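You operate a simulated robot arm through the tools that you are given. There is no shell and no other tool. Be economical: measure what you need, move in short steps, check, and stop when the job is done.

Carry out the task below with a simulated two-armed robot. There is one attempt and no reset: what you move stays moved.

## Task
Hold descender 3 still while you open it, then rig the orange bight and latch it.
Fine: hold it for catch and plate; red sleeve on the LOAD side.
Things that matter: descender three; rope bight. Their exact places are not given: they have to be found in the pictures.

The check looks at the end state, three seconds after you hand in, the way a careful person would. Anything else that was tipped, shoved, dropped, spilled or broken makes it a failure.

## Robot
Two 7-joint arms with two-finger parallel grippers on one trunk, on a base that drives. Base frame: it is fixed to the floor where the robot stands at the start and does not move with it; the origin is under the middle of the robot, x ahead of it, y to its left, z up. Units: m, rad, N and s.
The left shoulder is at the start at [0.07, 0.163, 1.095], the right one opposite. With the tool pointing down near the work surface each hand reaches from about 0.38 to 0.88 m from the robot's upright axis, wherever it stands, measured 20 degrees to its own side. Payload 3.43 kg a hand.
Tool frame (each hand has its own): the origin (TCP) lies between the finger pads and is the grasp point; the fingertips stand 0.034 m ahead of it; z points along the fingers, y is the line along which they close. The gripper opens to 0.128 m. The fingers are 0.024 m wide and 0.012 m thick; the gripper's body (0.048 by 0.13 m) begins 0.096 m behind the TCP.
Orientation is told as [roll, pitch, yaw] about the base's x, y, z axes, in that order, counted from this pose: with the fingers straight down and closing along the base's y, the tool's x points along the base's -x, its y along +y and its z along -z.

## Interface
- The arms move only by the tool jog_arm. It takes "left_steps", "right_steps" or both (then of equal length, played together; a hand with none holds still); each is text: rows parted by semicolons, each of 7 numbers parted by spaces: the turn, a rotation vector about the tool's x, y, z in rad, then the shift along the tool's x, y, z in m, then the opening, from 0 (shut) to 1 (fully open). In form: wx wy wz dx dy dz jaw; .... A call has 1 to 8 rows; each row is the pose to reach, as a shift and turn from the pose commanded when the call began, along the tool's axes at that moment. A row lasts 0.2 s, in which the tool goes at most 0.05 m and 0.15 rad; a call with a longer step from one row to the next is refused whole, and so is a gripper value outside its range. Where a pose cannot be reached the arm comes as near as it can. A force on the tool above 90 N (or 10 N above the force at the start of the call, whichever is more), or a blocked arm, ends the call early, and 0.2 s more pass. The fingers move at their own pace (about 0.153 m/s each) and stop on an object; they squeeze with about 23 N. The grip force told is the motor's: it shows also when the fingers shut on nothing. Time passes only in rows, and 0.2 s behind the last, so rows that repeat a pose let the fingers close. It gives the time, the measured TCP pose, the force on the tool (base axes), the opening and the grip force at its end, in the units of the frame above (readings bear some noise), with the torque about the TCP (base axes, N m) and any sound that the robot's microphone picked up, and new pictures: "views" is both (left out), scene, wrist or none (wrist: the cameras of the hands that moved).
- Cameras (640 x 400 px; columns grow to the right, rows downward): "scene" is now at [0.1372, -0.0183, 1.3228]; the picture's right is [-0.18, -0.98, 0.00], its down [-0.56, 0.10, -0.82] and it looks along [0.81, -0.15, -0.57] (base axes); focal length 250 px, centre (320, 200). "left" rides on the left gripper at [0.076, 0.011, -0.16] in its tool frame; the picture's right is [-0.15, 0.99, 0.00], its down [-0.88, -0.13, -0.46] and it looks along [-0.45, -0.07, 0.89] (tool axes); focal length 234 px, centre (320, 200). "right" rides on the right gripper at [0.076, -0.011, -0.16] in its tool frame; the picture's right is [0.15, 0.99, 0.00], its down [-0.88, 0.13, -0.46] and it looks along [-0.45, 0.07, 0.89] (tool axes); focal length 234 px, centre (320, 200).
- move_column(by): slides the trunk up (or, below 0, down) by that many m; the arms and the scene camera ride with it, the base frame stays. It gives what a move gives, with no picture.
- drive_base(legs): drives the robot by 1 to 6 legs, each [ahead, left, turn to the left] in m, m and rad, along the robot's own axes; the way and the turn of a leg run together, so that a leg with both is an arc; at most 1.5 m and 3.142 rad a leg. The arms and the cameras ride along, it lands a little off, and it stops where it bumps. It gives what a move gives, and a new picture of the scene camera.
- pan_tilt(pan, tilt): turns the head with the scene camera to pan (to the left, within 1.501 rad either way) and tilt (down, from -0.506 to 1.204), counted from straight ahead of the robot. It gives what a move gives, and a new picture of the scene camera.
- pixel_to_xyz(camera, pixels): for up to 12 pixels [column, row] of the newest picture of that camera ("zoom" is the newest enlarged one), the place [x, y, z] in the base frame of the surface seen there, good to about 0.003 m. The clock stands still meanwhile.
- zoom(camera, box): a new picture of the part [left, top, right, bottom] of that camera's present view, enlarged. The clock stands still meanwhile.
- sign_off(): hands the job in; it is judged then, once.

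Go step by step. Measure first, check grasps and placings, and put right what went wrong. The budget is 80 turns and 260 pictures, counting those below and the enlarged ones. Unless the task says otherwise, let go and move clear before handing in, and close with one line.

The tools are called after "Call:" as a command line: name --argument value ..., lists and objects as JSON in quotes. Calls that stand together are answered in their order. jog_arm: Moves the arms, as the interface text tells. Its arguments: {"type":"object","properties":{"left_steps":{"type":"string"},"right_steps":{"type":"string"},"views":{"type":"string","enum":["both","scene","wrist","none"]}},"required":[]} The other tools are called the same way: move_column (by) slides the trunk up or down; drive_base (legs) drives the base; pan_tilt (pan, tilt) turns the head that bears the scene camera; pixel_to_xyz (camera, pixels) gives the place of the surface under pixels of a picture; zoom (camera, box) takes an enlarged picture of a part of a camera's view; sign_off () hands the job in.

At the start:

```text
time: 0.0
left_eef_pos: [0.5623, 0.0559, 0.9932]
left_tool_rot: [-0.001, 0.0, -0.001]
left_force: [0.3, -0.1, -0.2]
left_moment: [-0.01, 0.02, -0.02]
left_gripper_width: 0.128
left_gripper_force: 0.1
right_eef_pos: [0.5385, -0.4233, 0.9796]
right_tool_rot: [0.0, 0.001, 0.0]
right_force: [0.8, -0.6, 0.3]
right_moment: [0.01, 0.0, 0.03]
right_gripper_width: 0.1281
right_gripper_force: 0.0
trunk travel left (down, up): [-0.575, 0.365]
robot x, y, heading: [0.0016, 0.0031, -0.001]
head pan, tilt: [-0.183, 0.602]
```

scene: 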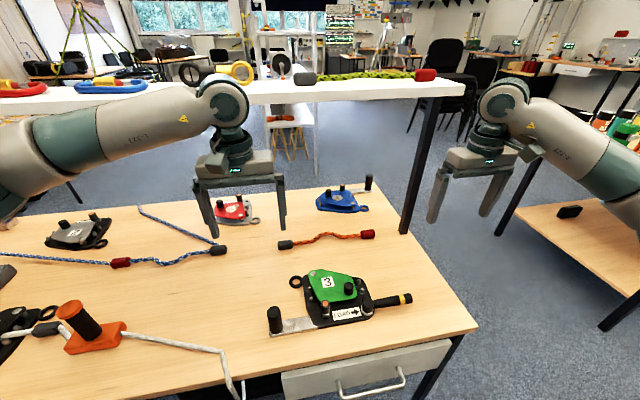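
right: 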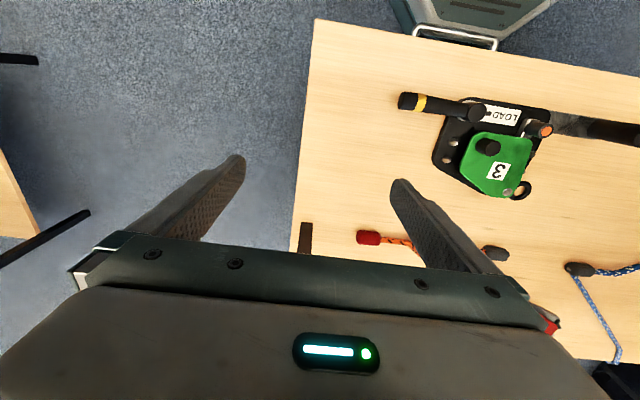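
left: 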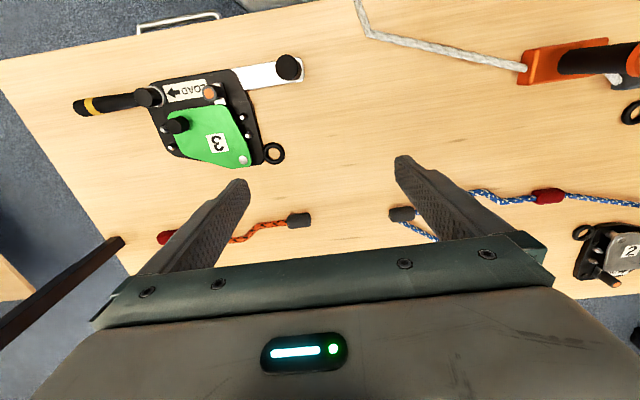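

The green descender marked 3 is around scene pixel (335,290), with the orange rope with a red sleeve at (367,234) behind it. I'll enlarge both for detail.

Call:
zoom --camera "scene" --box '[250, 220, 430, 340]'

Call:
zoom --camera "left" --box '[60, 40, 320, 200]'

Call:
zoom --camera "right" --box '[380, 70, 580, 220]'

Call:
pixel_to_xyz --camera "left" --pixels '[[289, 68], [211, 92], [178, 123], [145, 97], [80, 107], [245, 160], [273, 153], [218, 143], [300, 219], [270, 75], [165, 237], [268, 228]]'

```text
3.33 times, centred on (340, 280) of scene
```

zoom: 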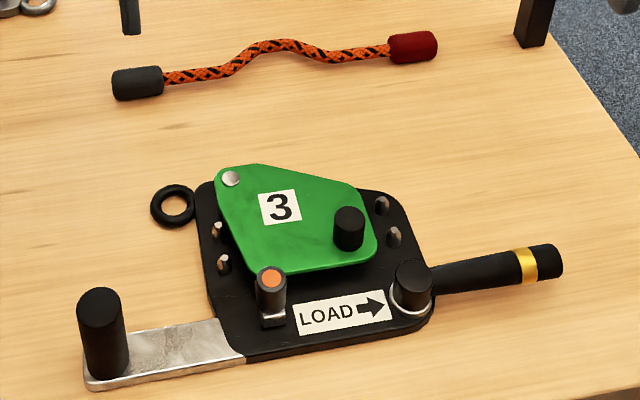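

```text
2.46 times, centred on (190, 120) of left
```

zoom: 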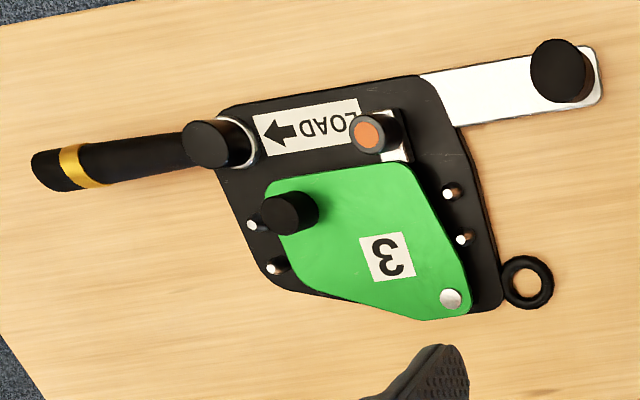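

```text
2.67 times, centred on (480, 145) of right
```

zoom: 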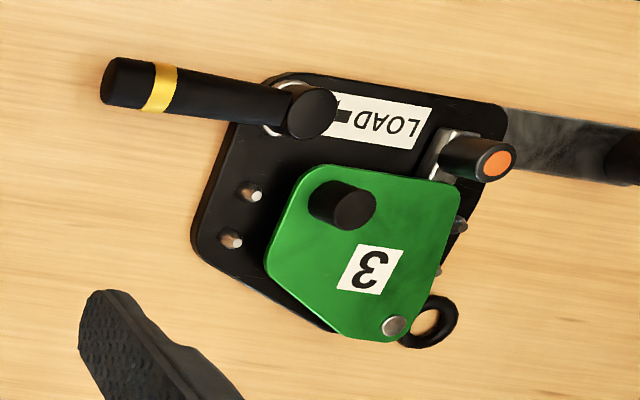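

```text
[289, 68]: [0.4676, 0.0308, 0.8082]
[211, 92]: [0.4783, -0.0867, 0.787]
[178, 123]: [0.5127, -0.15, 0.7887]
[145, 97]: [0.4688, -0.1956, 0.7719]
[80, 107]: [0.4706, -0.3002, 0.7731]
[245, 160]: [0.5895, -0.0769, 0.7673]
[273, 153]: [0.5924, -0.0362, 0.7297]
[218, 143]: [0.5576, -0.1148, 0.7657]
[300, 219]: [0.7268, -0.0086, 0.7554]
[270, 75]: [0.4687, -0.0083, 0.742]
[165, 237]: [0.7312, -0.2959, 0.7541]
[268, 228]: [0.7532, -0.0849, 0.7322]
```

Descender 3 has a hold post at the left, an orange-tipped catch, a knob on the plate and a rivet pivot. I'll compare it with the other descenders to learn how the mechanism works.

Call:
zoom --camera "scene" --box '[180, 170, 390, 250]'

Call:
zoom --camera "scene" --box '[0, 200, 240, 380]'

Call:
zoom --camera "scene" --box '[310, 265, 385, 325]'

Call:
zoom --camera "left" --box '[560, 210, 640, 300]'

Call:
pixel_to_xyz --camera "zoom" --pixels '[[320, 200]]'

```text
3.05 times, centred on (285, 210) of scene
```

zoom: 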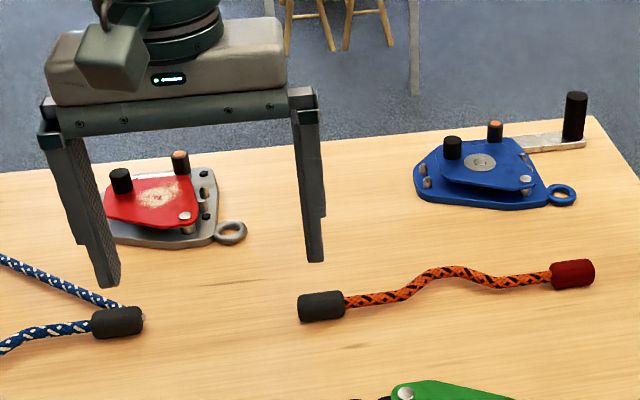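

```text
2.22 times, centred on (120, 290) of scene
```

zoom: 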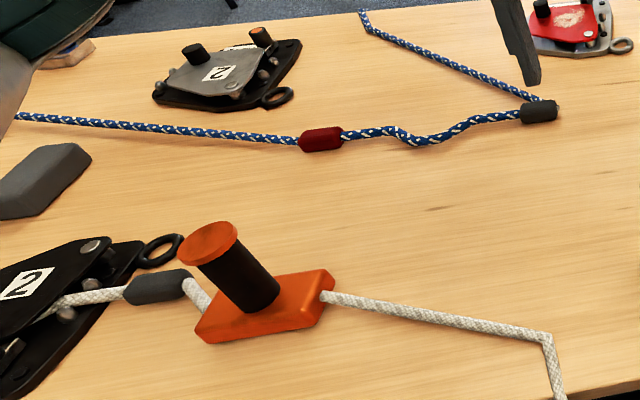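

```text
6.67 times, centred on (348, 295) of scene
```

zoom: 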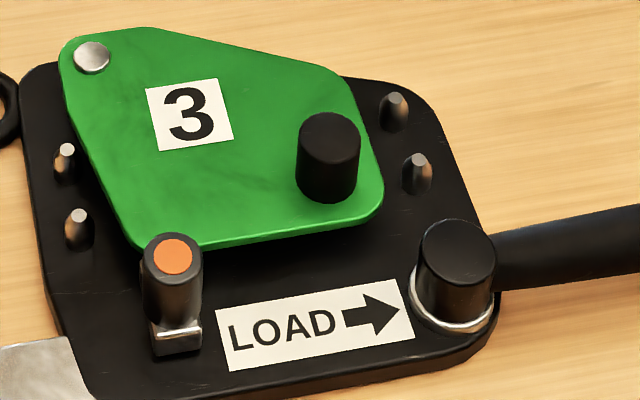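

```text
4.44 times, centred on (600, 255) of left
```

zoom: 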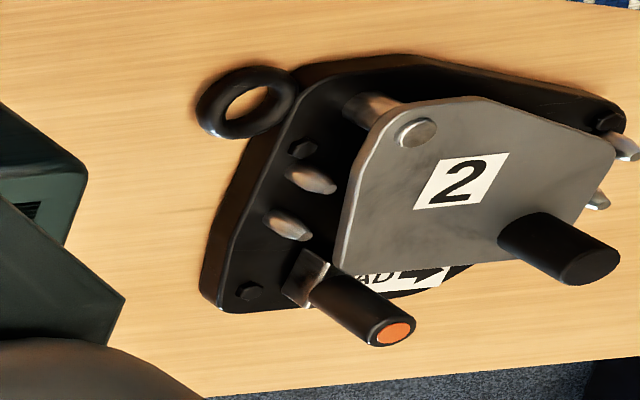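

```text
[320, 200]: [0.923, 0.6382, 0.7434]
```

The catch is a small post with an orange cap at the plate's edge, and the hold post on the tab tops out at about z 0.808. I'll bring the left hand over that post, turning it so its body stays clear of the catch, and raise the right hand for a better look.

Call:
jog_arm --left_steps "0 0 0.148 0.012 -0.003 0.01 0.7; 0 0 0.296 0.024 -0.006 0.02 0.7; 0 0 0.444 0.036 -0.009 0.03 0.7; 0 0 0.592 0.048 -0.012 0.04 0.7; 0 0 0.74 0.06 -0.015 0.05 0.7; 0 0 0.888 0.072 -0.018 0.06 0.7; 0 0 1.036 0.084 -0.022 0.07 0.7; 0 0 1.18 0.095 -0.026 0.08 0.7" --views "both"

```text
time: 1.8
left_eef_pos: [0.4668, 0.0304, 0.9149]
left_tool_rot: [-0.001, 0.001, -1.18]
left_force: [0.7, 0.9, -0.3]
left_moment: [0.03, 0.01, 0.01]
left_gripper_width: 0.0896
left_gripper_force: 0.1
right_eef_pos: [0.5382, -0.4242, 0.9797]
right_tool_rot: [0.002, 0.0, -0.002]
right_force: [0.4, 0.0, 0.2]
right_moment: [0.0, 0.0, 0.02]
right_gripper_width: 0.128
right_gripper_force: 0.1
trunk travel left (down, up): [-0.575, 0.365]
robot x, y, heading: [0.0014, 0.0033, -0.003]
head pan, tilt: [-0.183, 0.602]
```

scene: 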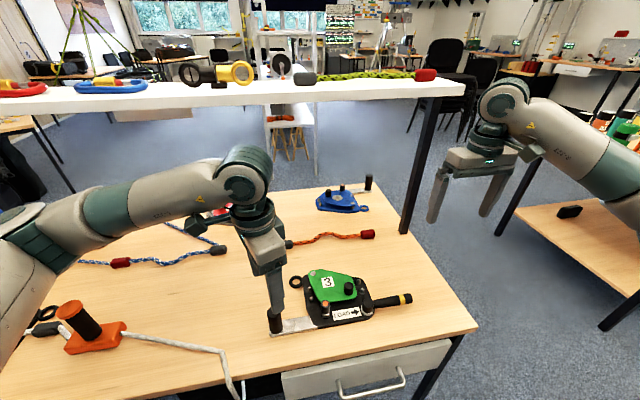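
left: 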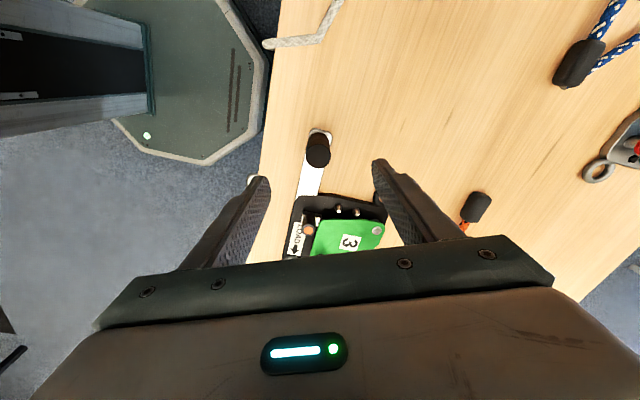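

The left hand reached the turned pose, and the post shows at (318,148) in the left view. I'll measure it and the other features before descending.

Call:
pixel_to_xyz --camera "left" --pixels '[[317, 141], [318, 158], [309, 230], [338, 209], [357, 211], [377, 230], [310, 175]]'

Call:
pixel_to_xyz --camera "right" --pixels '[[545, 130], [488, 148], [495, 194], [475, 115], [403, 101], [453, 142], [446, 160], [638, 125]]'

Call:
zoom --camera "left" --box '[270, 120, 400, 260]'

```text
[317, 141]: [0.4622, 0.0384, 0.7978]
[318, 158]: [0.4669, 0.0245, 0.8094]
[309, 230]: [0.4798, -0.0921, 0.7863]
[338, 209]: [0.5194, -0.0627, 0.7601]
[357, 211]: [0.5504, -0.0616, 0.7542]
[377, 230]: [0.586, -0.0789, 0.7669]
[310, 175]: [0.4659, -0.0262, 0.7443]
```

```text
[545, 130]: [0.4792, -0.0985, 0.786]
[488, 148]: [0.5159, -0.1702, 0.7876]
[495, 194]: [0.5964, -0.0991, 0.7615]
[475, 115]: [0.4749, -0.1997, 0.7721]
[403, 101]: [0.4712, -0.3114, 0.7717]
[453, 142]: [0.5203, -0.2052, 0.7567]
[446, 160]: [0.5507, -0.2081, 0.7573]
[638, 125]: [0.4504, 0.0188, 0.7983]
```

```text
2.86 times, centred on (335, 190) of left
```

zoom: 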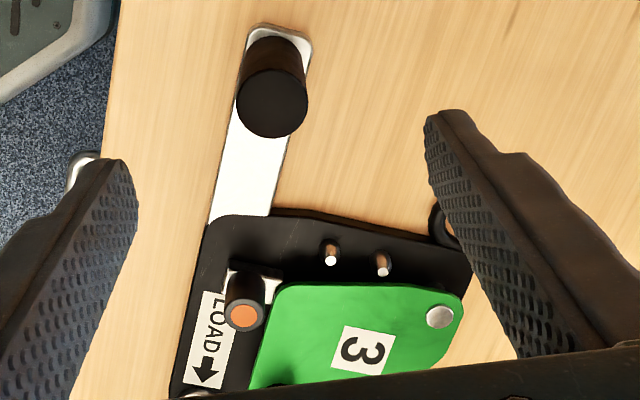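

The hold post is centred at about (0.4665, 0.029). I'll finish the turn, descend to z 0.787 and close on the post.

Call:
jog_arm --left_steps "0 0 0.13 0 0 0.04 0.7; 0 0 0.26 0 0 0.08 0.7; 0 0 0.39 0 0 0.11 0.7; 0 0 0.39 0 0 0.128 0.7; 0 0 0.39 0 0 0.128 0.3; 0 0 0.39 0 0 0.128 0; 0 0 0.39 0 0 0.128 0; 0 0 0.39 0 0 0.128 0" --views "both"

```text
time: 3.6
left_eef_pos: [0.4685, 0.031, 0.7856]
left_tool_rot: [-0.002, 0.0, -1.57]
left_force: [-0.7, 1.0, -0.6]
left_moment: [0.21, -0.11, 0.04]
left_gripper_width: 0.0295
left_gripper_force: 23.2
right_eef_pos: [0.5391, -0.4234, 0.9801]
right_tool_rot: [0.0, 0.0, -0.001]
right_force: [0.1, 0.4, -1.2]
right_moment: [-0.01, 0.02, 0.01]
right_gripper_width: 0.1283
right_gripper_force: 0.1
trunk travel left (down, up): [-0.575, 0.365]
robot x, y, heading: [-0.0027, 0.0029, -0.005]
head pan, tilt: [-0.183, 0.602]
```

scene: 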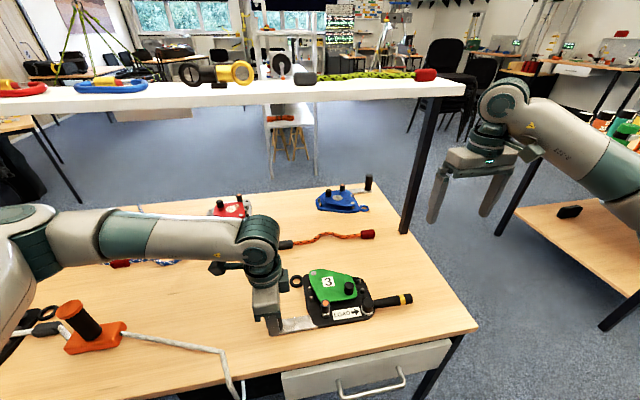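
left: 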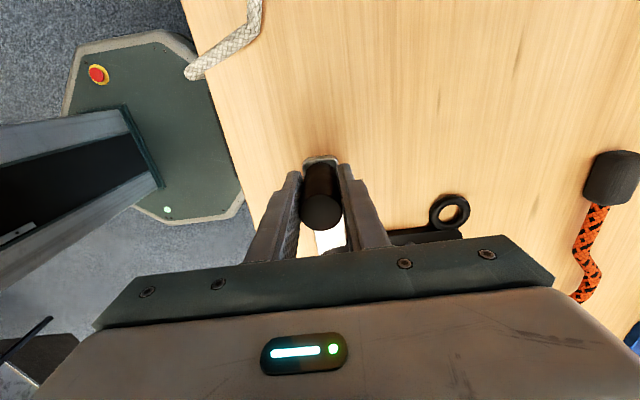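

The left hand holds the post firmly: 23 N at a 0.0295 opening. I'll bring the right hand near for a close look at the catch.

Call:
jog_arm --right_steps "0 0 0 0.012 0.04 0 0.7; 0 0 0 0.024 0.08 0 0.5; 0 0 0 0.036 0.12 0 0.4; 0 0 0 0.048 0.16 0 0.4; 0 0 0 0.06 0.2 0.01 0.4; 0 0 0 0.072 0.235 0.025 0.4; 0 0 0 0.08 0.26 0.04 0.4; 0 0 0 0.089 0.274 0.05 0.4" --views "both"

Call:
zoom --camera "right" --box '[200, 40, 520, 260]'

Call:
zoom --camera "scene" --box '[310, 265, 385, 325]'

```text
time: 5.4
left_eef_pos: [0.4696, 0.0298, 0.7853]
left_tool_rot: [-0.001, 0.001, -1.569]
left_force: [0.1, -2.2, 0.7]
left_moment: [0.1, -0.03, -0.05]
left_gripper_width: 0.0299
left_gripper_force: 22.7
right_eef_pos: [0.4496, -0.1507, 0.9296]
right_tool_rot: [-0.001, -0.001, 0.0]
right_force: [-0.7, -0.2, 0.5]
right_moment: [0.0, 0.0, 0.0]
right_gripper_width: 0.0513
right_gripper_force: 0.1
trunk travel left (down, up): [-0.575, 0.365]
robot x, y, heading: [-0.002, -0.0012, -0.001]
head pan, tilt: [-0.183, 0.602]
```

scene: 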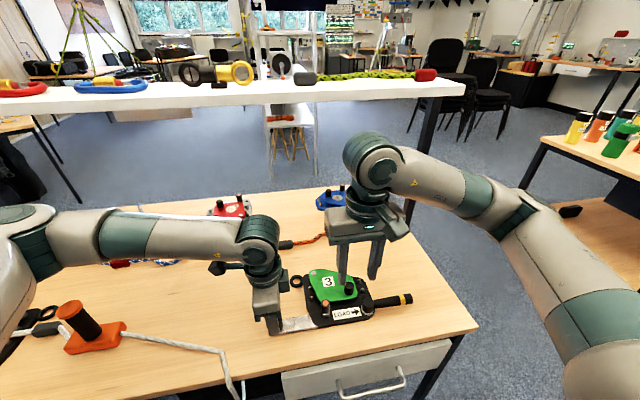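
right: 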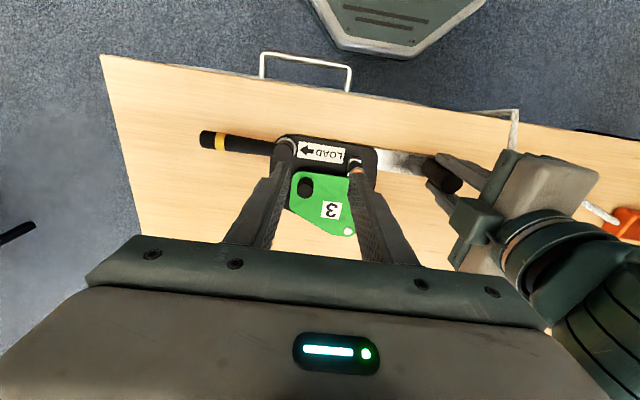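

```text
1.82 times, centred on (360, 150) of right
```

zoom: 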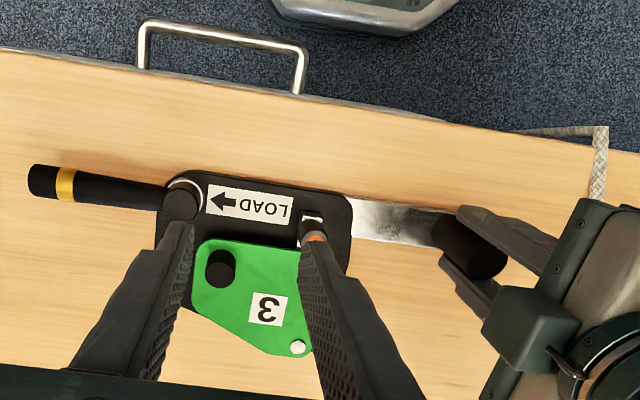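

```text
6.67 times, centred on (348, 295) of scene
```

zoom: 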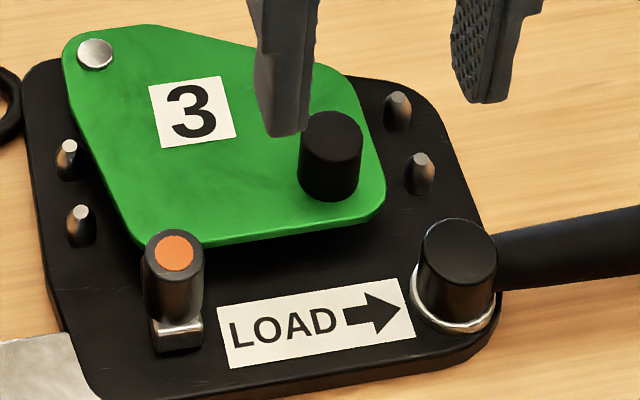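

The catch stands by itself at the plate's robot-side edge, on a small metal block at zoom (178,335). I'll remeasure it and its surroundings from the current view.

Call:
pixel_to_xyz --camera "zoom" --pixels '[[174, 252], [174, 300], [178, 340], [332, 130], [200, 240], [70, 200], [330, 228], [120, 180], [95, 52], [160, 350]]'

Call:
zoom --camera "right" --box '[330, 130, 390, 180]'

```text
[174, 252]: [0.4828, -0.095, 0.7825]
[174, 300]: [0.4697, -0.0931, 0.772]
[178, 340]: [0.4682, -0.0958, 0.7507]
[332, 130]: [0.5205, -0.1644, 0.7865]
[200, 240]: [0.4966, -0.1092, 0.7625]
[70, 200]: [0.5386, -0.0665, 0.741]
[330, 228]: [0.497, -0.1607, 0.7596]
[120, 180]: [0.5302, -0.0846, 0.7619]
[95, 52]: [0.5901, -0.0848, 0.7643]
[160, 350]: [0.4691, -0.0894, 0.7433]
```

```text
8.00 times, centred on (360, 155) of right
```

zoom: 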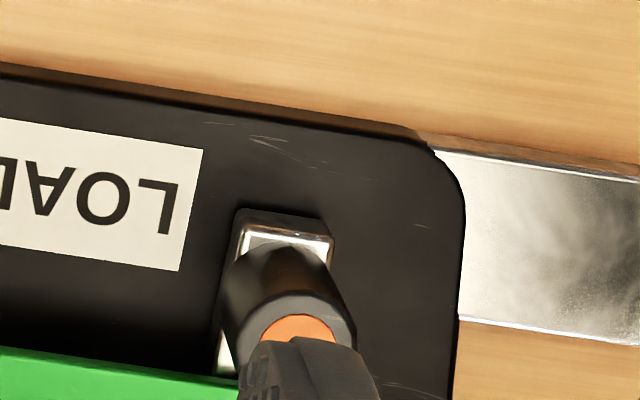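

The block under the catch runs toward the plate (+x), so the catch probably slides or tips toward -x. I'll lower the right fingers around the post with their tips just above the plate.

Call:
jog_arm --right_steps "0 0 0 -0.015 0.03 0.02 0.4; 0 0 0 -0.0294 0.0577 0.05 0.4; 0 0 0 -0.0294 0.0577 0.085 0.4; 0 0 0 -0.0294 0.0577 0.110 0.4; 0 0 0 -0.0294 0.0577 0.125 0.4" --views "both"

Call:
zoom --camera "scene" --box '[300, 255, 390, 327]'

Call:
zoom --camera "right" --box '[200, 120, 440, 270]'

```text
time: 6.6
left_eef_pos: [0.4682, 0.0298, 0.7862]
left_tool_rot: [0.001, -0.002, -1.568]
left_force: [-0.4, 1.1, -0.1]
left_moment: [-0.29, -0.18, -0.04]
left_gripper_width: 0.03
left_gripper_force: 22.9
right_eef_pos: [0.4783, -0.0913, 0.8038]
right_tool_rot: [0.001, -0.001, 0.0]
right_force: [0.4, 0.3, -0.6]
right_moment: [-0.02, -0.02, 0.02]
right_gripper_width: 0.0513
right_gripper_force: 0.0
trunk travel left (down, up): [-0.575, 0.365]
robot x, y, heading: [0.0031, 0.0011, 0.0]
head pan, tilt: [-0.183, 0.602]
```

scene: 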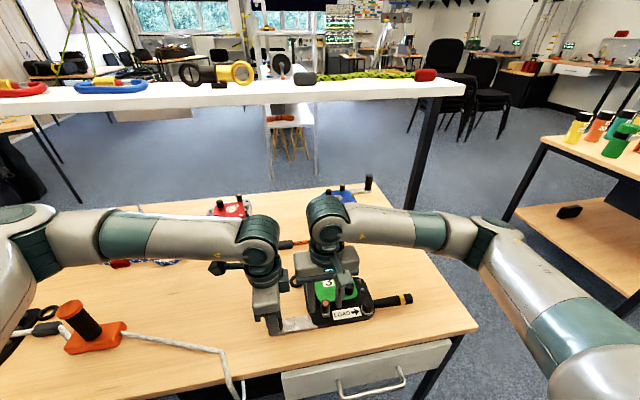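
right: 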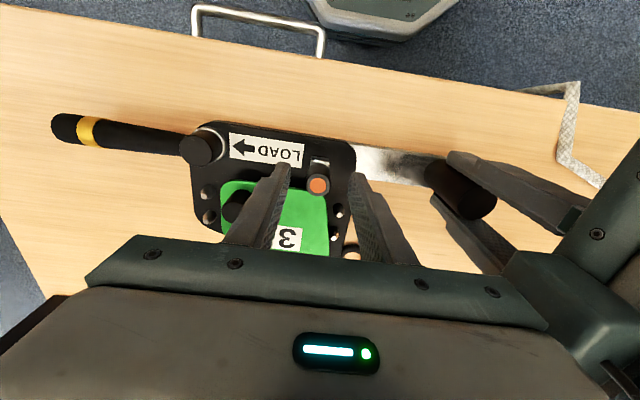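

```text
5.56 times, centred on (345, 291) of scene
```

zoom: 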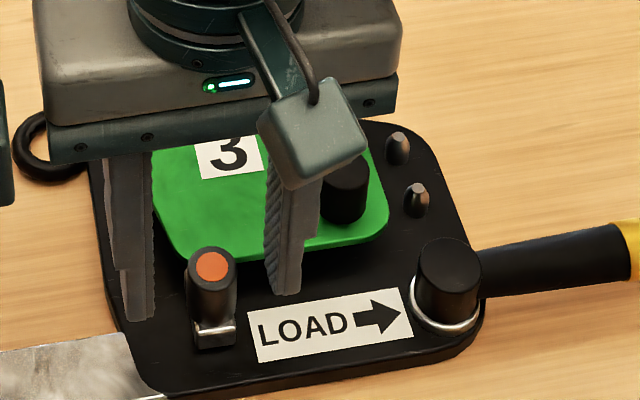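

```text
2.67 times, centred on (320, 195) of right
```

zoom: 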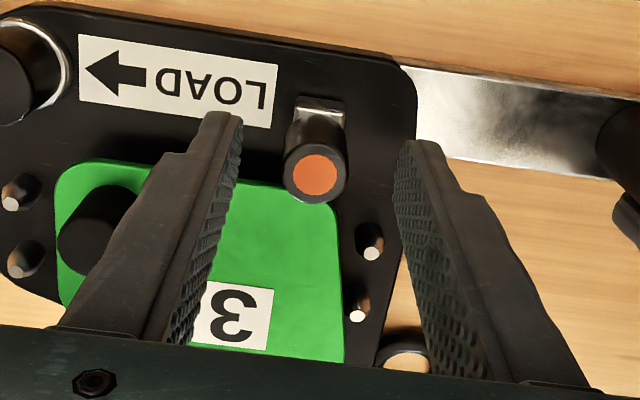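

The fingers straddle the orange-capped catch. I'll close on it and pull gently toward -x by 5 mm, reading the force.

Call:
jog_arm --right_steps "0 0 0 0 0 0 0.2; 0 0 0 0 0 0 0; 0 0 0 0 0 0 0; 0 0 0 0 0 0 0; 0 0 0 0.003 0 0 0; 0 0 0 0.005 0 0 0; 0 0 0 0.005 0 0 0" --views "wrist"

Call:
zoom --camera "scene" --box '[300, 255, 390, 327]'

```text
time: 8.2
left_eef_pos: [0.4679, 0.0305, 0.7863]
left_tool_rot: [0.002, 0.001, -1.57]
left_force: [0.5, 16.5, 0.6]
left_moment: [-0.13, 0.27, 0.0]
left_gripper_width: 0.0296
left_gripper_force: 22.7
right_eef_pos: [0.4733, -0.0923, 0.806]
right_tool_rot: [-0.001, 0.0, -0.001]
right_force: [-0.6, -18.2, -0.1]
right_moment: [-0.38, -0.37, -0.06]
right_gripper_width: 0.0215
right_gripper_force: 22.9
trunk travel left (down, up): [-0.575, 0.365]
robot x, y, heading: [-0.0005, 0.0029, -0.003]
head pan, tilt: [-0.183, 0.602]
```

right: 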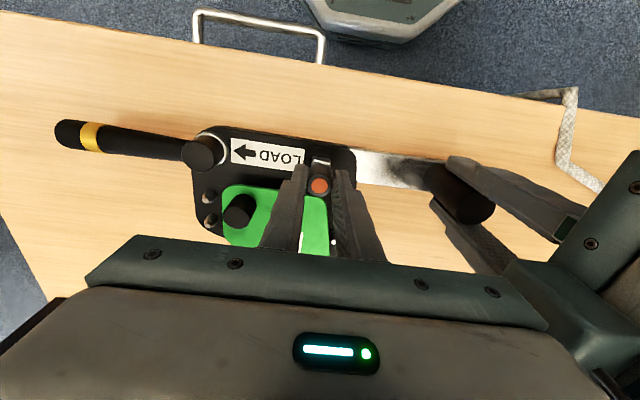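

```text
5.56 times, centred on (345, 291) of scene
```

zoom: 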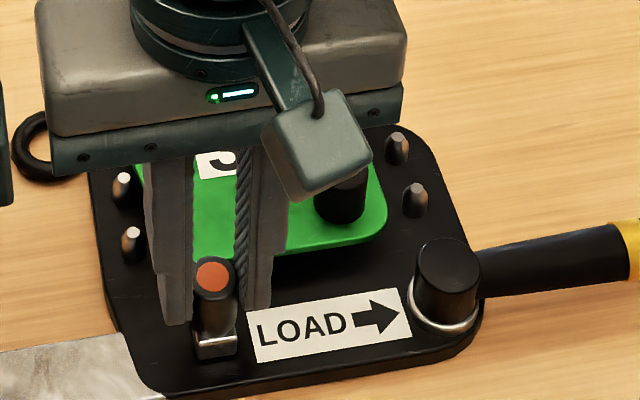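

The catch block slid about 5 mm toward -x with almost no force, so it is a slider. I'll ease the sideways preload and keep pulling.

Call:
jog_arm --right_steps "0 0 0 0.001 -0.003 0 0; 0 0 0 0.004 -0.003 0 0; 0 0 0 0.007 -0.003 0 0; 0 0 0 0.009 -0.003 0 0; 0 0 0 0.009 -0.003 0 0" --views "wrist"

Call:
zoom --camera "scene" --box '[300, 255, 390, 327]'

```text
time: 9.4
left_eef_pos: [0.4683, 0.0308, 0.7856]
left_tool_rot: [0.001, -0.002, -1.57]
left_force: [1.4, 2.8, -1.1]
left_moment: [0.55, 0.21, 0.14]
left_gripper_width: 0.0299
left_gripper_force: 23.3
right_eef_pos: [0.4651, -0.0932, 0.804]
right_tool_rot: [0.002, 0.0, 0.0]
right_force: [-0.9, 0.0, 9.4]
right_moment: [-0.13, -0.55, 0.07]
right_gripper_width: 0.0214
right_gripper_force: 23.6
trunk travel left (down, up): [-0.575, 0.365]
robot x, y, heading: [0.0, -0.0004, -0.002]
head pan, tilt: [-0.183, 0.602]
```

right: 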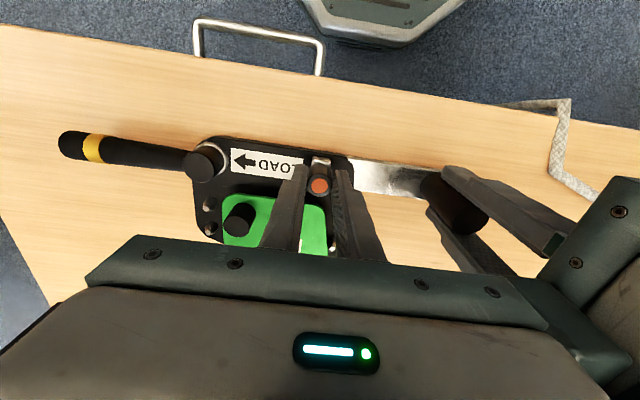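

```text
5.56 times, centred on (345, 291) of scene
```

zoom: 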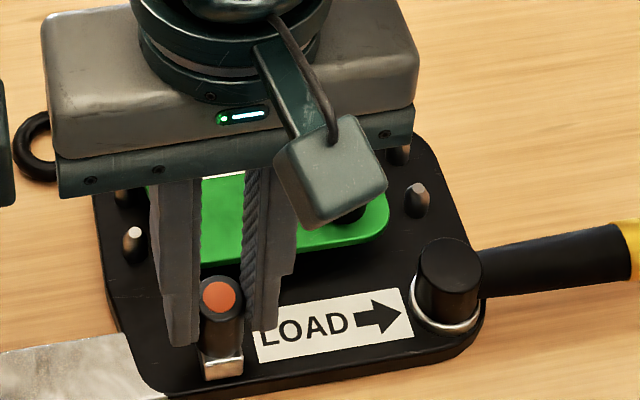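

The catch has slid about 13 mm, with no resistance in x. I'll keep going until it stops.

Call:
jog_arm --right_steps "0 0 0 0.003 0 -0.001 0; 0 0 0 0.006 0 -0.001 0; 0 0 0 0.008 0 -0.001 0; 0 0 0 0.008 0 -0.001 0" --views "wrist"

Call:
zoom --camera "scene" --box '[300, 255, 390, 327]'

```text
time: 10.4
left_eef_pos: [0.4689, 0.0298, 0.7873]
left_tool_rot: [0.0, -0.002, -1.572]
left_force: [-4.5, -9.8, 2.9]
left_moment: [0.01, 0.64, -0.31]
left_gripper_width: 0.0298
left_gripper_force: 23.0
right_eef_pos: [0.4559, -0.0942, 0.8053]
right_tool_rot: [-0.001, 0.002, -0.001]
right_force: [4.0, 9.2, -2.4]
right_moment: [0.03, -0.27, -0.06]
right_gripper_width: 0.0212
right_gripper_force: 22.8
trunk travel left (down, up): [-0.575, 0.365]
robot x, y, heading: [-0.0005, 0.0015, 0.0]
head pan, tilt: [-0.183, 0.602]
```

right: 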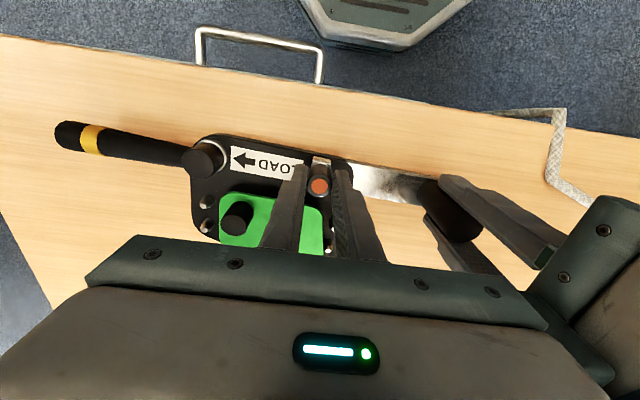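

```text
5.56 times, centred on (345, 291) of scene
```

zoom: 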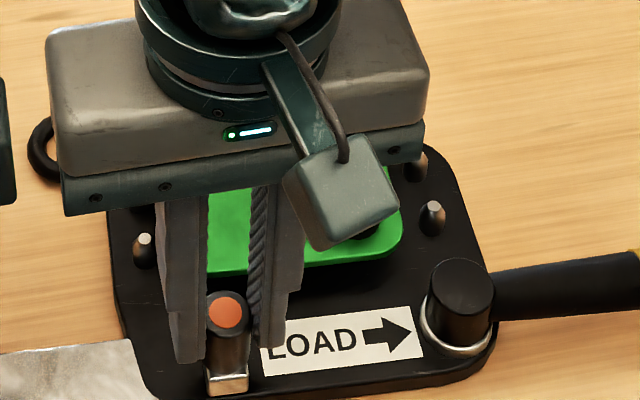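

The LOAD label moved slightly this time and the force rose, so the catch is at its stop. I'll release it and lift to see whether it stays open.

Call:
jog_arm --right_steps "0 0 0 0 0 0 0.2; 0 0 0 0 0 0 0.35; 0 0 0 0 0 0 0.35; 0 0 0 0 0 -0.04 0.35; 0 0 0 -0.01 -0.04 -0.08 0.4; 0 0 0 -0.01 -0.08 -0.09 0.4; 0 0 0 -0.01 -0.12 -0.09 0.4" --views "both"

Call:
zoom --camera "scene" --box '[300, 255, 390, 327]'

Call:
zoom --camera "right" --box '[260, 100, 500, 250]'

```text
refused: row 5 steps farther than a row can; nothing moved
```

```text
5.56 times, centred on (345, 291) of scene
```

zoom: 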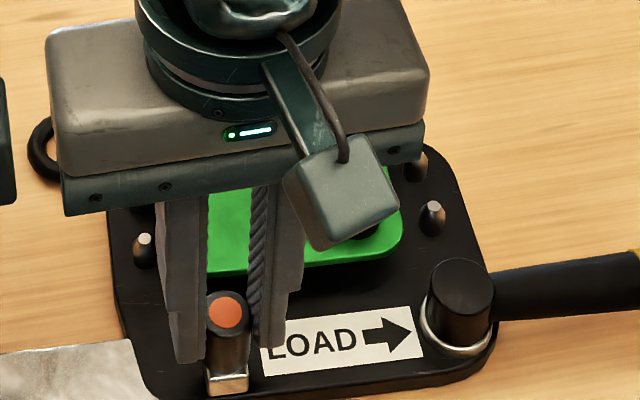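

```text
2.67 times, centred on (380, 175) of right
```

zoom: 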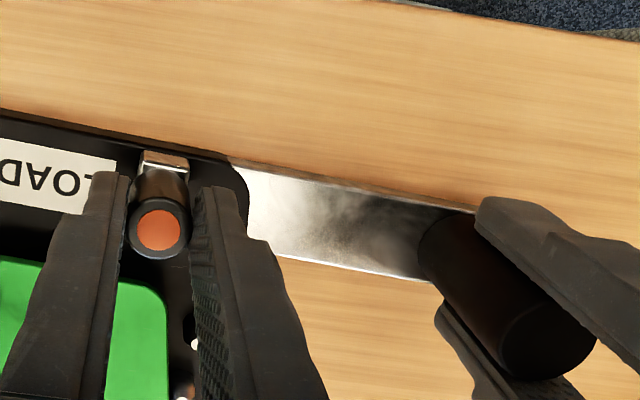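

The call was refused because one step was too large. I'll repeat the release with smaller steps.

Call:
jog_arm --right_steps "0 0 0 0 0 0 0.2; 0 0 0 0 0 0 0.35; 0 0 0 0 0 0 0.35; 0 0 0 0 0 -0.04 0.35; 0 0 0 0 -0.02 -0.08 0.4; 0 0 0 0 -0.06 -0.09 0.4; 0 0 0 0 -0.10 -0.09 0.4; 0 0 0 0 -0.14 -0.09 0.4" --views "both"

Call:
zoom --camera "scene" --box '[300, 255, 390, 327]'

Call:
zoom --camera "right" --box '[260, 100, 500, 250]'

```text
time: 12.2
left_eef_pos: [0.4686, 0.0299, 0.7868]
left_tool_rot: [0.0, 0.001, -1.57]
left_force: [0.1, -0.8, -0.1]
left_moment: [0.21, -0.02, -0.05]
left_gripper_width: 0.0296
left_gripper_force: 22.6
right_eef_pos: [0.4566, -0.2389, 0.8952]
right_tool_rot: [0.0, 0.0, 0.003]
right_force: [-0.1, 0.7, -0.4]
right_moment: [0.03, 0.01, 0.0]
right_gripper_width: 0.0512
right_gripper_force: 0.1
trunk travel left (down, up): [-0.575, 0.365]
robot x, y, heading: [-0.0, 0.0026, 0.001]
head pan, tilt: [-0.183, 0.602]
```

scene: 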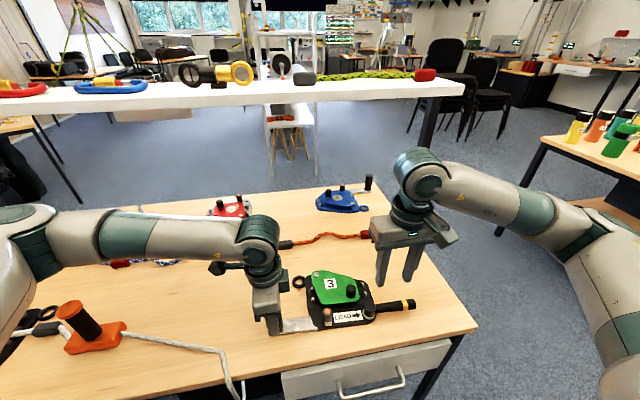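
right: 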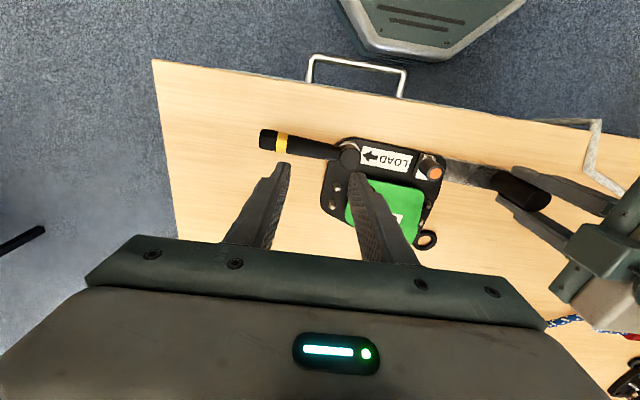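

```text
5.56 times, centred on (345, 291) of scene
```

zoom: 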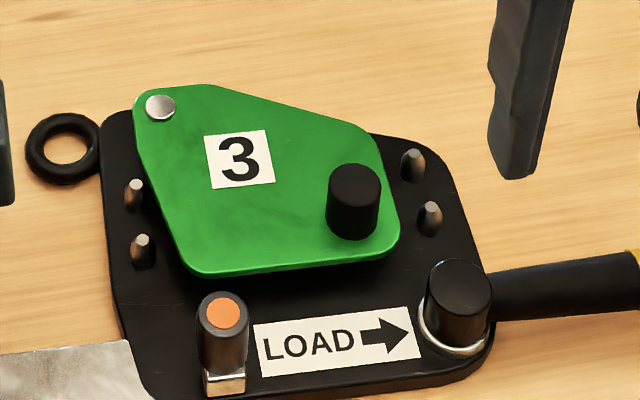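

```text
2.67 times, centred on (380, 175) of right
```

zoom: 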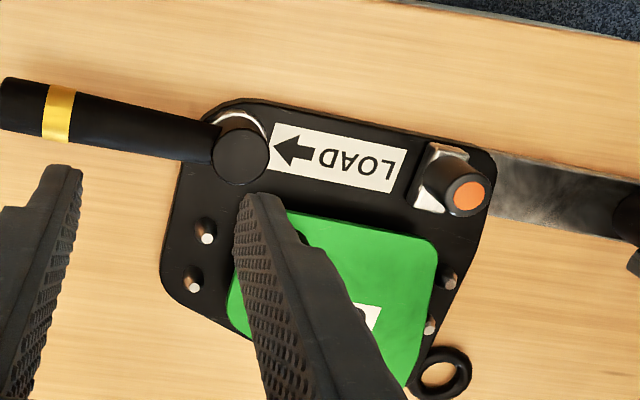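

The catch stayed retracted, clear of the plate. Next I'll swing the plate by its knob about the rivet, so I'll measure the present positions.

Call:
pixel_to_xyz --camera "zoom" --pixels '[[468, 195], [410, 235], [193, 287], [206, 239], [437, 170], [240, 150]]'

Call:
zoom --camera "scene" --box '[300, 255, 390, 327]'

Call:
pixel_to_xyz --camera "zoom" --pixels '[[354, 180], [354, 168], [162, 106], [135, 185], [142, 240], [412, 157], [430, 207], [223, 312], [190, 265], [380, 250], [360, 225], [65, 185]]'

```text
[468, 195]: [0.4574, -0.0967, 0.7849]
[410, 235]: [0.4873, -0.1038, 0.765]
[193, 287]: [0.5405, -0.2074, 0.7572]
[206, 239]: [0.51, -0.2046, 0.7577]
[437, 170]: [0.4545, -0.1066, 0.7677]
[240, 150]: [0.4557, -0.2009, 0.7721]
```

```text
5.56 times, centred on (345, 291) of scene
```

zoom: 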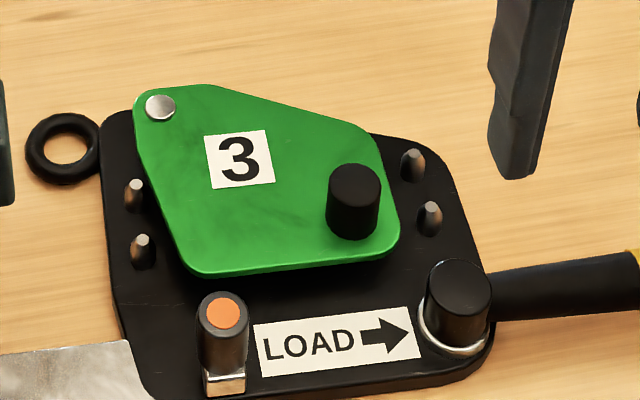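

```text
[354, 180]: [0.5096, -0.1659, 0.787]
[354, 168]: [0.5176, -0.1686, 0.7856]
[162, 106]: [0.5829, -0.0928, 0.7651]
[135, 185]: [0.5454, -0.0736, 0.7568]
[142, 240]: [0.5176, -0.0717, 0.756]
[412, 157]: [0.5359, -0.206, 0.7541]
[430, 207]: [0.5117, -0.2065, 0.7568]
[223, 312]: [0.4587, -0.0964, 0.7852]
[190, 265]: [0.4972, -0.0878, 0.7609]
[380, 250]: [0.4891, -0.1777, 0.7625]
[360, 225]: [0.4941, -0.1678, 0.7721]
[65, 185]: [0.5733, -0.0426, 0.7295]
```

The descender turned a few degrees. The knob is now at (0.510,-0.167) and the rivet at (0.583,-0.090). I'll lower the right hand over the knob and grip it.

Call:
jog_arm --right_steps "0 0 0 -0.02 0.03 0 0.5; 0 0 0 -0.04 0.055 0.01 0.5; 0 0 0 -0.0534 0.072 0.04 0.5; 0 0 0 -0.0534 0.072 0.075 0.5; 0 0 0 -0.0534 0.072 0.092 0.5; 0 0 0 -0.0534 0.072 0.092 0.2; 0 0 0 -0.0534 0.072 0.092 0; 0 0 0 -0.0534 0.072 0.092 0" --views "wrist"

Call:
zoom --camera "scene" --box '[290, 235, 410, 331]'

```text
time: 14.0
left_eef_pos: [0.468, 0.0325, 0.7863]
left_tool_rot: [0.0, 0.004, -1.568]
left_force: [-2.9, 18.4, 1.6]
left_moment: [-0.31, -0.67, 0.0]
left_gripper_width: 0.0297
left_gripper_force: 23.1
right_eef_pos: [0.5085, -0.1631, 0.8032]
right_tool_rot: [-0.003, 0.0, -0.002]
right_force: [2.6, -20.8, -0.6]
right_moment: [-0.35, -0.09, 0.01]
right_gripper_width: 0.0233
right_gripper_force: 23.1
trunk travel left (down, up): [-0.575, 0.365]
robot x, y, heading: [-0.0006, -0.0031, 0.001]
head pan, tilt: [-0.183, 0.602]
```

right: 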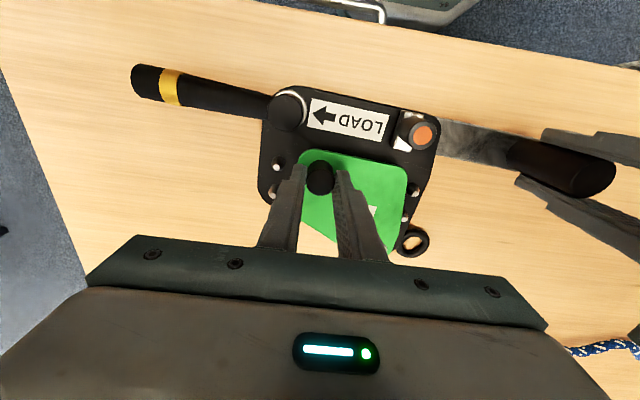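

```text
4.17 times, centred on (350, 283) of scene
```

zoom: 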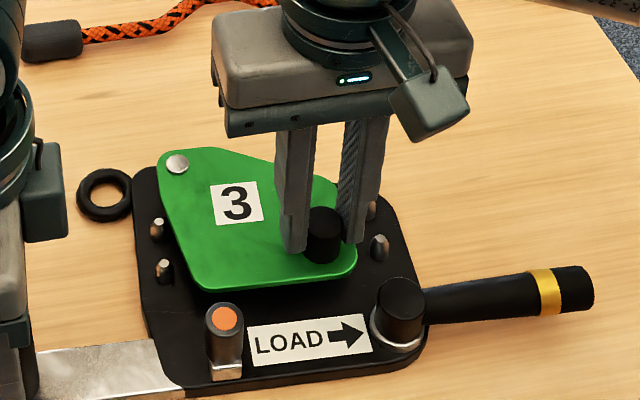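

The knob is gripped, with a width of 0.023 and some sideways preload. I'll swing the plate about 24° along the arc toward -y/+x and check.

Call:
jog_arm --right_steps "0 0 0 -0.0035 -0.0055 0 0; 0 0 0 -0.0077 -0.0095 0 0; 0 0 0 -0.012 -0.013 0 0; 0 0 0 -0.0168 -0.0164 0 0; 0 0 0 -0.0216 -0.0192 0 0; 0 0 0 -0.0265 -0.0218 0 0; 0 0 0 -0.0367 -0.0261 0 0; 0 0 0 -0.0367 -0.0261 0 0" --views "wrist"

Call:
zoom --camera "scene" --box '[290, 235, 410, 331]'

```text
time: 15.8
left_eef_pos: [0.4688, 0.0302, 0.7859]
left_tool_rot: [0.0, 0.001, -1.57]
left_force: [2.9, -11.0, -0.1]
left_moment: [-0.28, -0.39, -0.21]
left_gripper_width: 0.0296
left_gripper_force: 23.2
right_eef_pos: [0.547, -0.1903, 0.8035]
right_tool_rot: [0.002, -0.001, -0.001]
right_force: [1.4, 10.9, 5.8]
right_moment: [0.12, 0.12, 0.34]
right_gripper_width: 0.0233
right_gripper_force: 22.7
trunk travel left (down, up): [-0.575, 0.365]
robot x, y, heading: [-0.0006, 0.0011, 0.004]
head pan, tilt: [-0.183, 0.602]
```

right: 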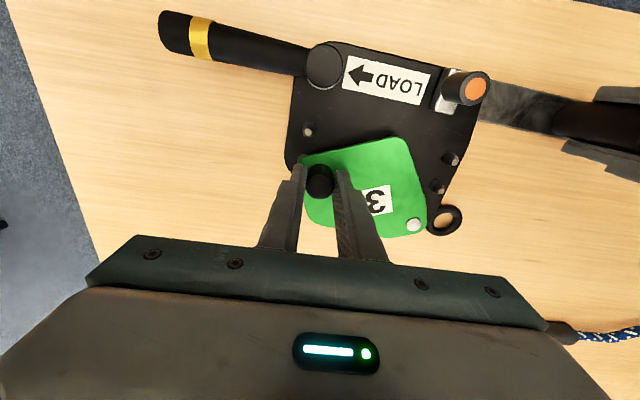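

```text
4.17 times, centred on (350, 283) of scene
```

zoom: 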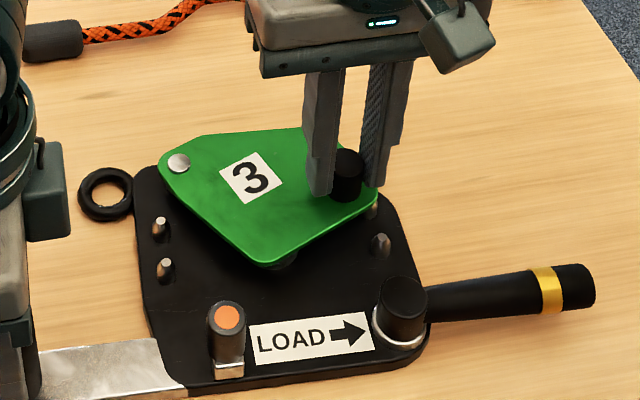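

The plate is swinging freely and the base is staying put. I'll continue the arc to about 322°.

Call:
jog_arm --right_steps "0 0 0 -0.0161 -0.0035 0 0; 0 0 0 -0.0326 -0.005 0 0; 0 0 0 -0.0492 -0.0043 0 0; 0 0 0 -0.0655 -0.001 0 0; 0 0 0 -0.0811 0.0047 0 0; 0 0 0 -0.0956 0.013 0 0; 0 0 0 -0.1086 0.0235 0 0; 0 0 0 -0.1198 0.0355 0 0" --views "both"

Call:
zoom --camera "scene" --box '[280, 220, 430, 330]'

```text
time: 17.6
left_eef_pos: [0.4692, 0.03, 0.7855]
left_tool_rot: [0.001, -0.001, -1.569]
left_force: [1.2, 2.3, -0.5]
left_moment: [0.44, -0.49, 0.34]
left_gripper_width: 0.0295
left_gripper_force: 22.9
right_eef_pos: [0.6664, -0.1523, 0.8036]
right_tool_rot: [0.002, 0.001, -0.001]
right_force: [0.2, -1.5, -4.0]
right_moment: [-0.07, -0.07, 0.12]
right_gripper_width: 0.0229
right_gripper_force: 23.0
trunk travel left (down, up): [-0.575, 0.365]
robot x, y, heading: [-0.0015, -0.0014, 0.001]
head pan, tilt: [-0.183, 0.602]
```

scene: 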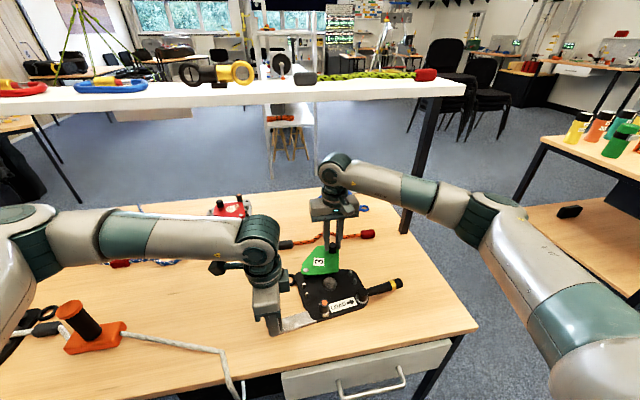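
right: 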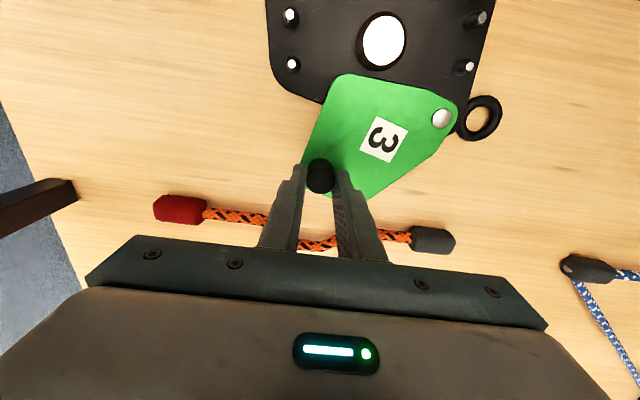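

```text
3.64 times, centred on (355, 275) of scene
```

zoom: 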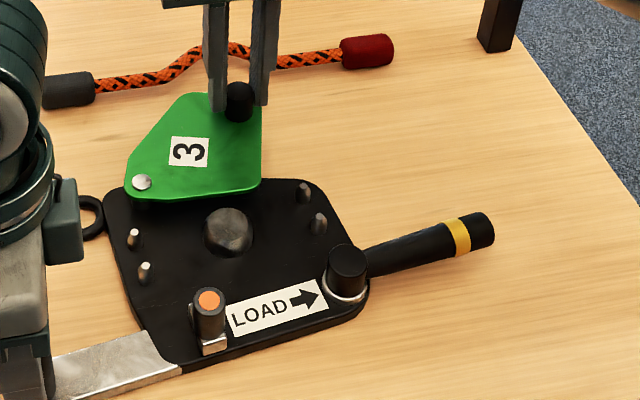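

The plate is open, exposing the boss at zoom (228,230) between the pin pairs. I'll swing it a little farther for clearance, then measure.

Call:
jog_arm --right_steps "0 0 0 -0.006 0.008 0 0; 0 0 0 -0.0107 0.0165 0 0; 0 0 0 -0.0145 0.025 0 0; 0 0 0 -0.0145 0.025 0 0.2; 0 0 0 -0.0145 0.025 0 0.45; 0 0 0 -0.0145 0.025 -0.04 0.45; 0 0 0 -0.0145 0.025 -0.085 0.45" --views "both"

Call:
zoom --camera "scene" --box '[280, 220, 430, 330]'

Call:
pixel_to_xyz --camera "zoom" --pixels '[[228, 222], [228, 262], [134, 233], [144, 268], [303, 186], [318, 216], [141, 182], [209, 300], [346, 258], [480, 225], [66, 90], [367, 50]]'

```text
time: 19.2
left_eef_pos: [0.4684, 0.0316, 0.7861]
left_tool_rot: [0.0, -0.001, -1.569]
left_force: [-2.2, 2.6, 0.5]
left_moment: [0.01, -0.4, 0.1]
left_gripper_width: 0.029
left_gripper_force: 23.0
right_eef_pos: [0.6794, -0.1303, 0.8865]
right_tool_rot: [-0.001, 0.0, 0.0]
right_force: [0.7, -0.8, -0.4]
right_moment: [0.01, -0.01, 0.02]
right_gripper_width: 0.0574
right_gripper_force: 0.2
trunk travel left (down, up): [-0.575, 0.365]
robot x, y, heading: [-0.001, -0.0001, -0.005]
head pan, tilt: [-0.183, 0.602]
```

scene: 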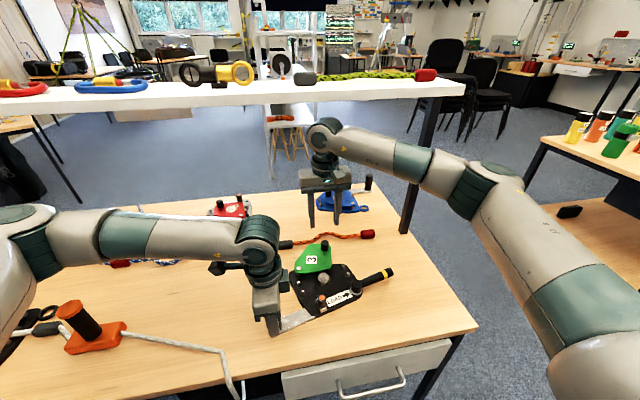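
right: 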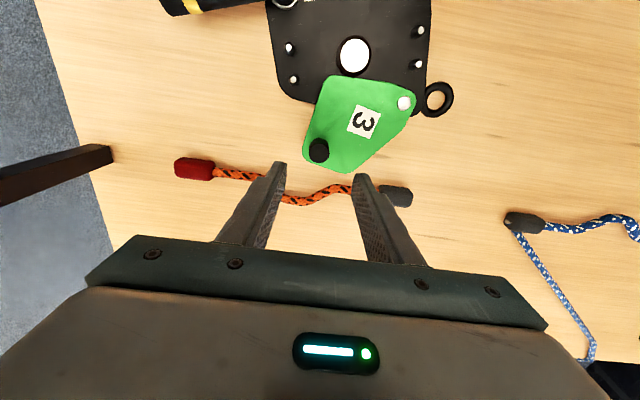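

```text
3.64 times, centred on (355, 275) of scene
```

zoom: 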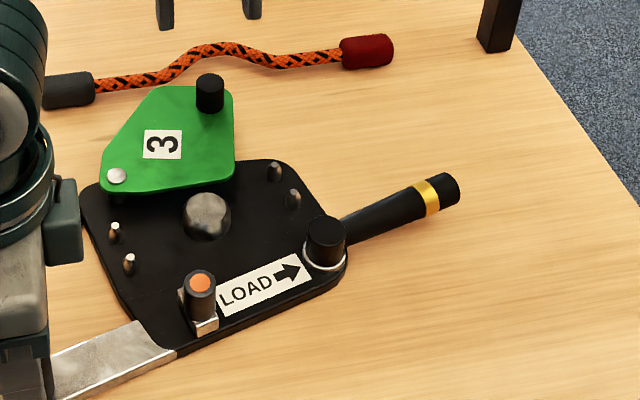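

```text
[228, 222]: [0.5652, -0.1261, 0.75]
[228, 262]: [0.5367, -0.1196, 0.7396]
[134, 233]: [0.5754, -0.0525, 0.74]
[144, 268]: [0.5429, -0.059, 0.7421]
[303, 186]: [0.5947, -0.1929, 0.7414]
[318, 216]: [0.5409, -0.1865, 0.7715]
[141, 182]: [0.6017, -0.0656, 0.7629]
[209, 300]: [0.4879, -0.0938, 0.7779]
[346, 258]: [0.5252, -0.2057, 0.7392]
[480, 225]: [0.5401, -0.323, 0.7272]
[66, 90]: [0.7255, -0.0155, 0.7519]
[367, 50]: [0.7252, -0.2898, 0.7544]
```

The plate reached its stop and turned the whole descender roughly 15° about the hold post. I'll measure the pins, then turn it back with the left hand.

Call:
pixel_to_xyz --camera "zoom" --pixels '[[114, 225], [129, 257], [276, 165], [295, 192], [206, 208], [117, 176], [326, 230], [445, 190], [200, 282], [210, 82], [60, 370]]'

Call:
pixel_to_xyz --camera "right" --pixels '[[289, 48], [294, 80], [421, 31], [418, 64], [355, 55], [404, 102], [318, 150]]'

```text
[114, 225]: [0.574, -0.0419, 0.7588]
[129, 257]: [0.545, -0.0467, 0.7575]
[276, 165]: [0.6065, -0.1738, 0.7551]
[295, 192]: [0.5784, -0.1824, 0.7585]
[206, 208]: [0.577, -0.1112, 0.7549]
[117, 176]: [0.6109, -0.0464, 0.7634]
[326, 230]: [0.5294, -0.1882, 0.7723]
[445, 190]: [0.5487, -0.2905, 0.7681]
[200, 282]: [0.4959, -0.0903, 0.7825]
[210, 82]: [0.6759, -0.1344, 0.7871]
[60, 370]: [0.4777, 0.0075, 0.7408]
```

```text
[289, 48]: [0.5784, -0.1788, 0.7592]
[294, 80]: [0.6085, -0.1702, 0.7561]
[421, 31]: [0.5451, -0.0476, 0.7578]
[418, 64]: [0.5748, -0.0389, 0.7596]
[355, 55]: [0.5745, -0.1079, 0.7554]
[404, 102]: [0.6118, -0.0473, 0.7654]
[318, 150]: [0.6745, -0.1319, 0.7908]
```

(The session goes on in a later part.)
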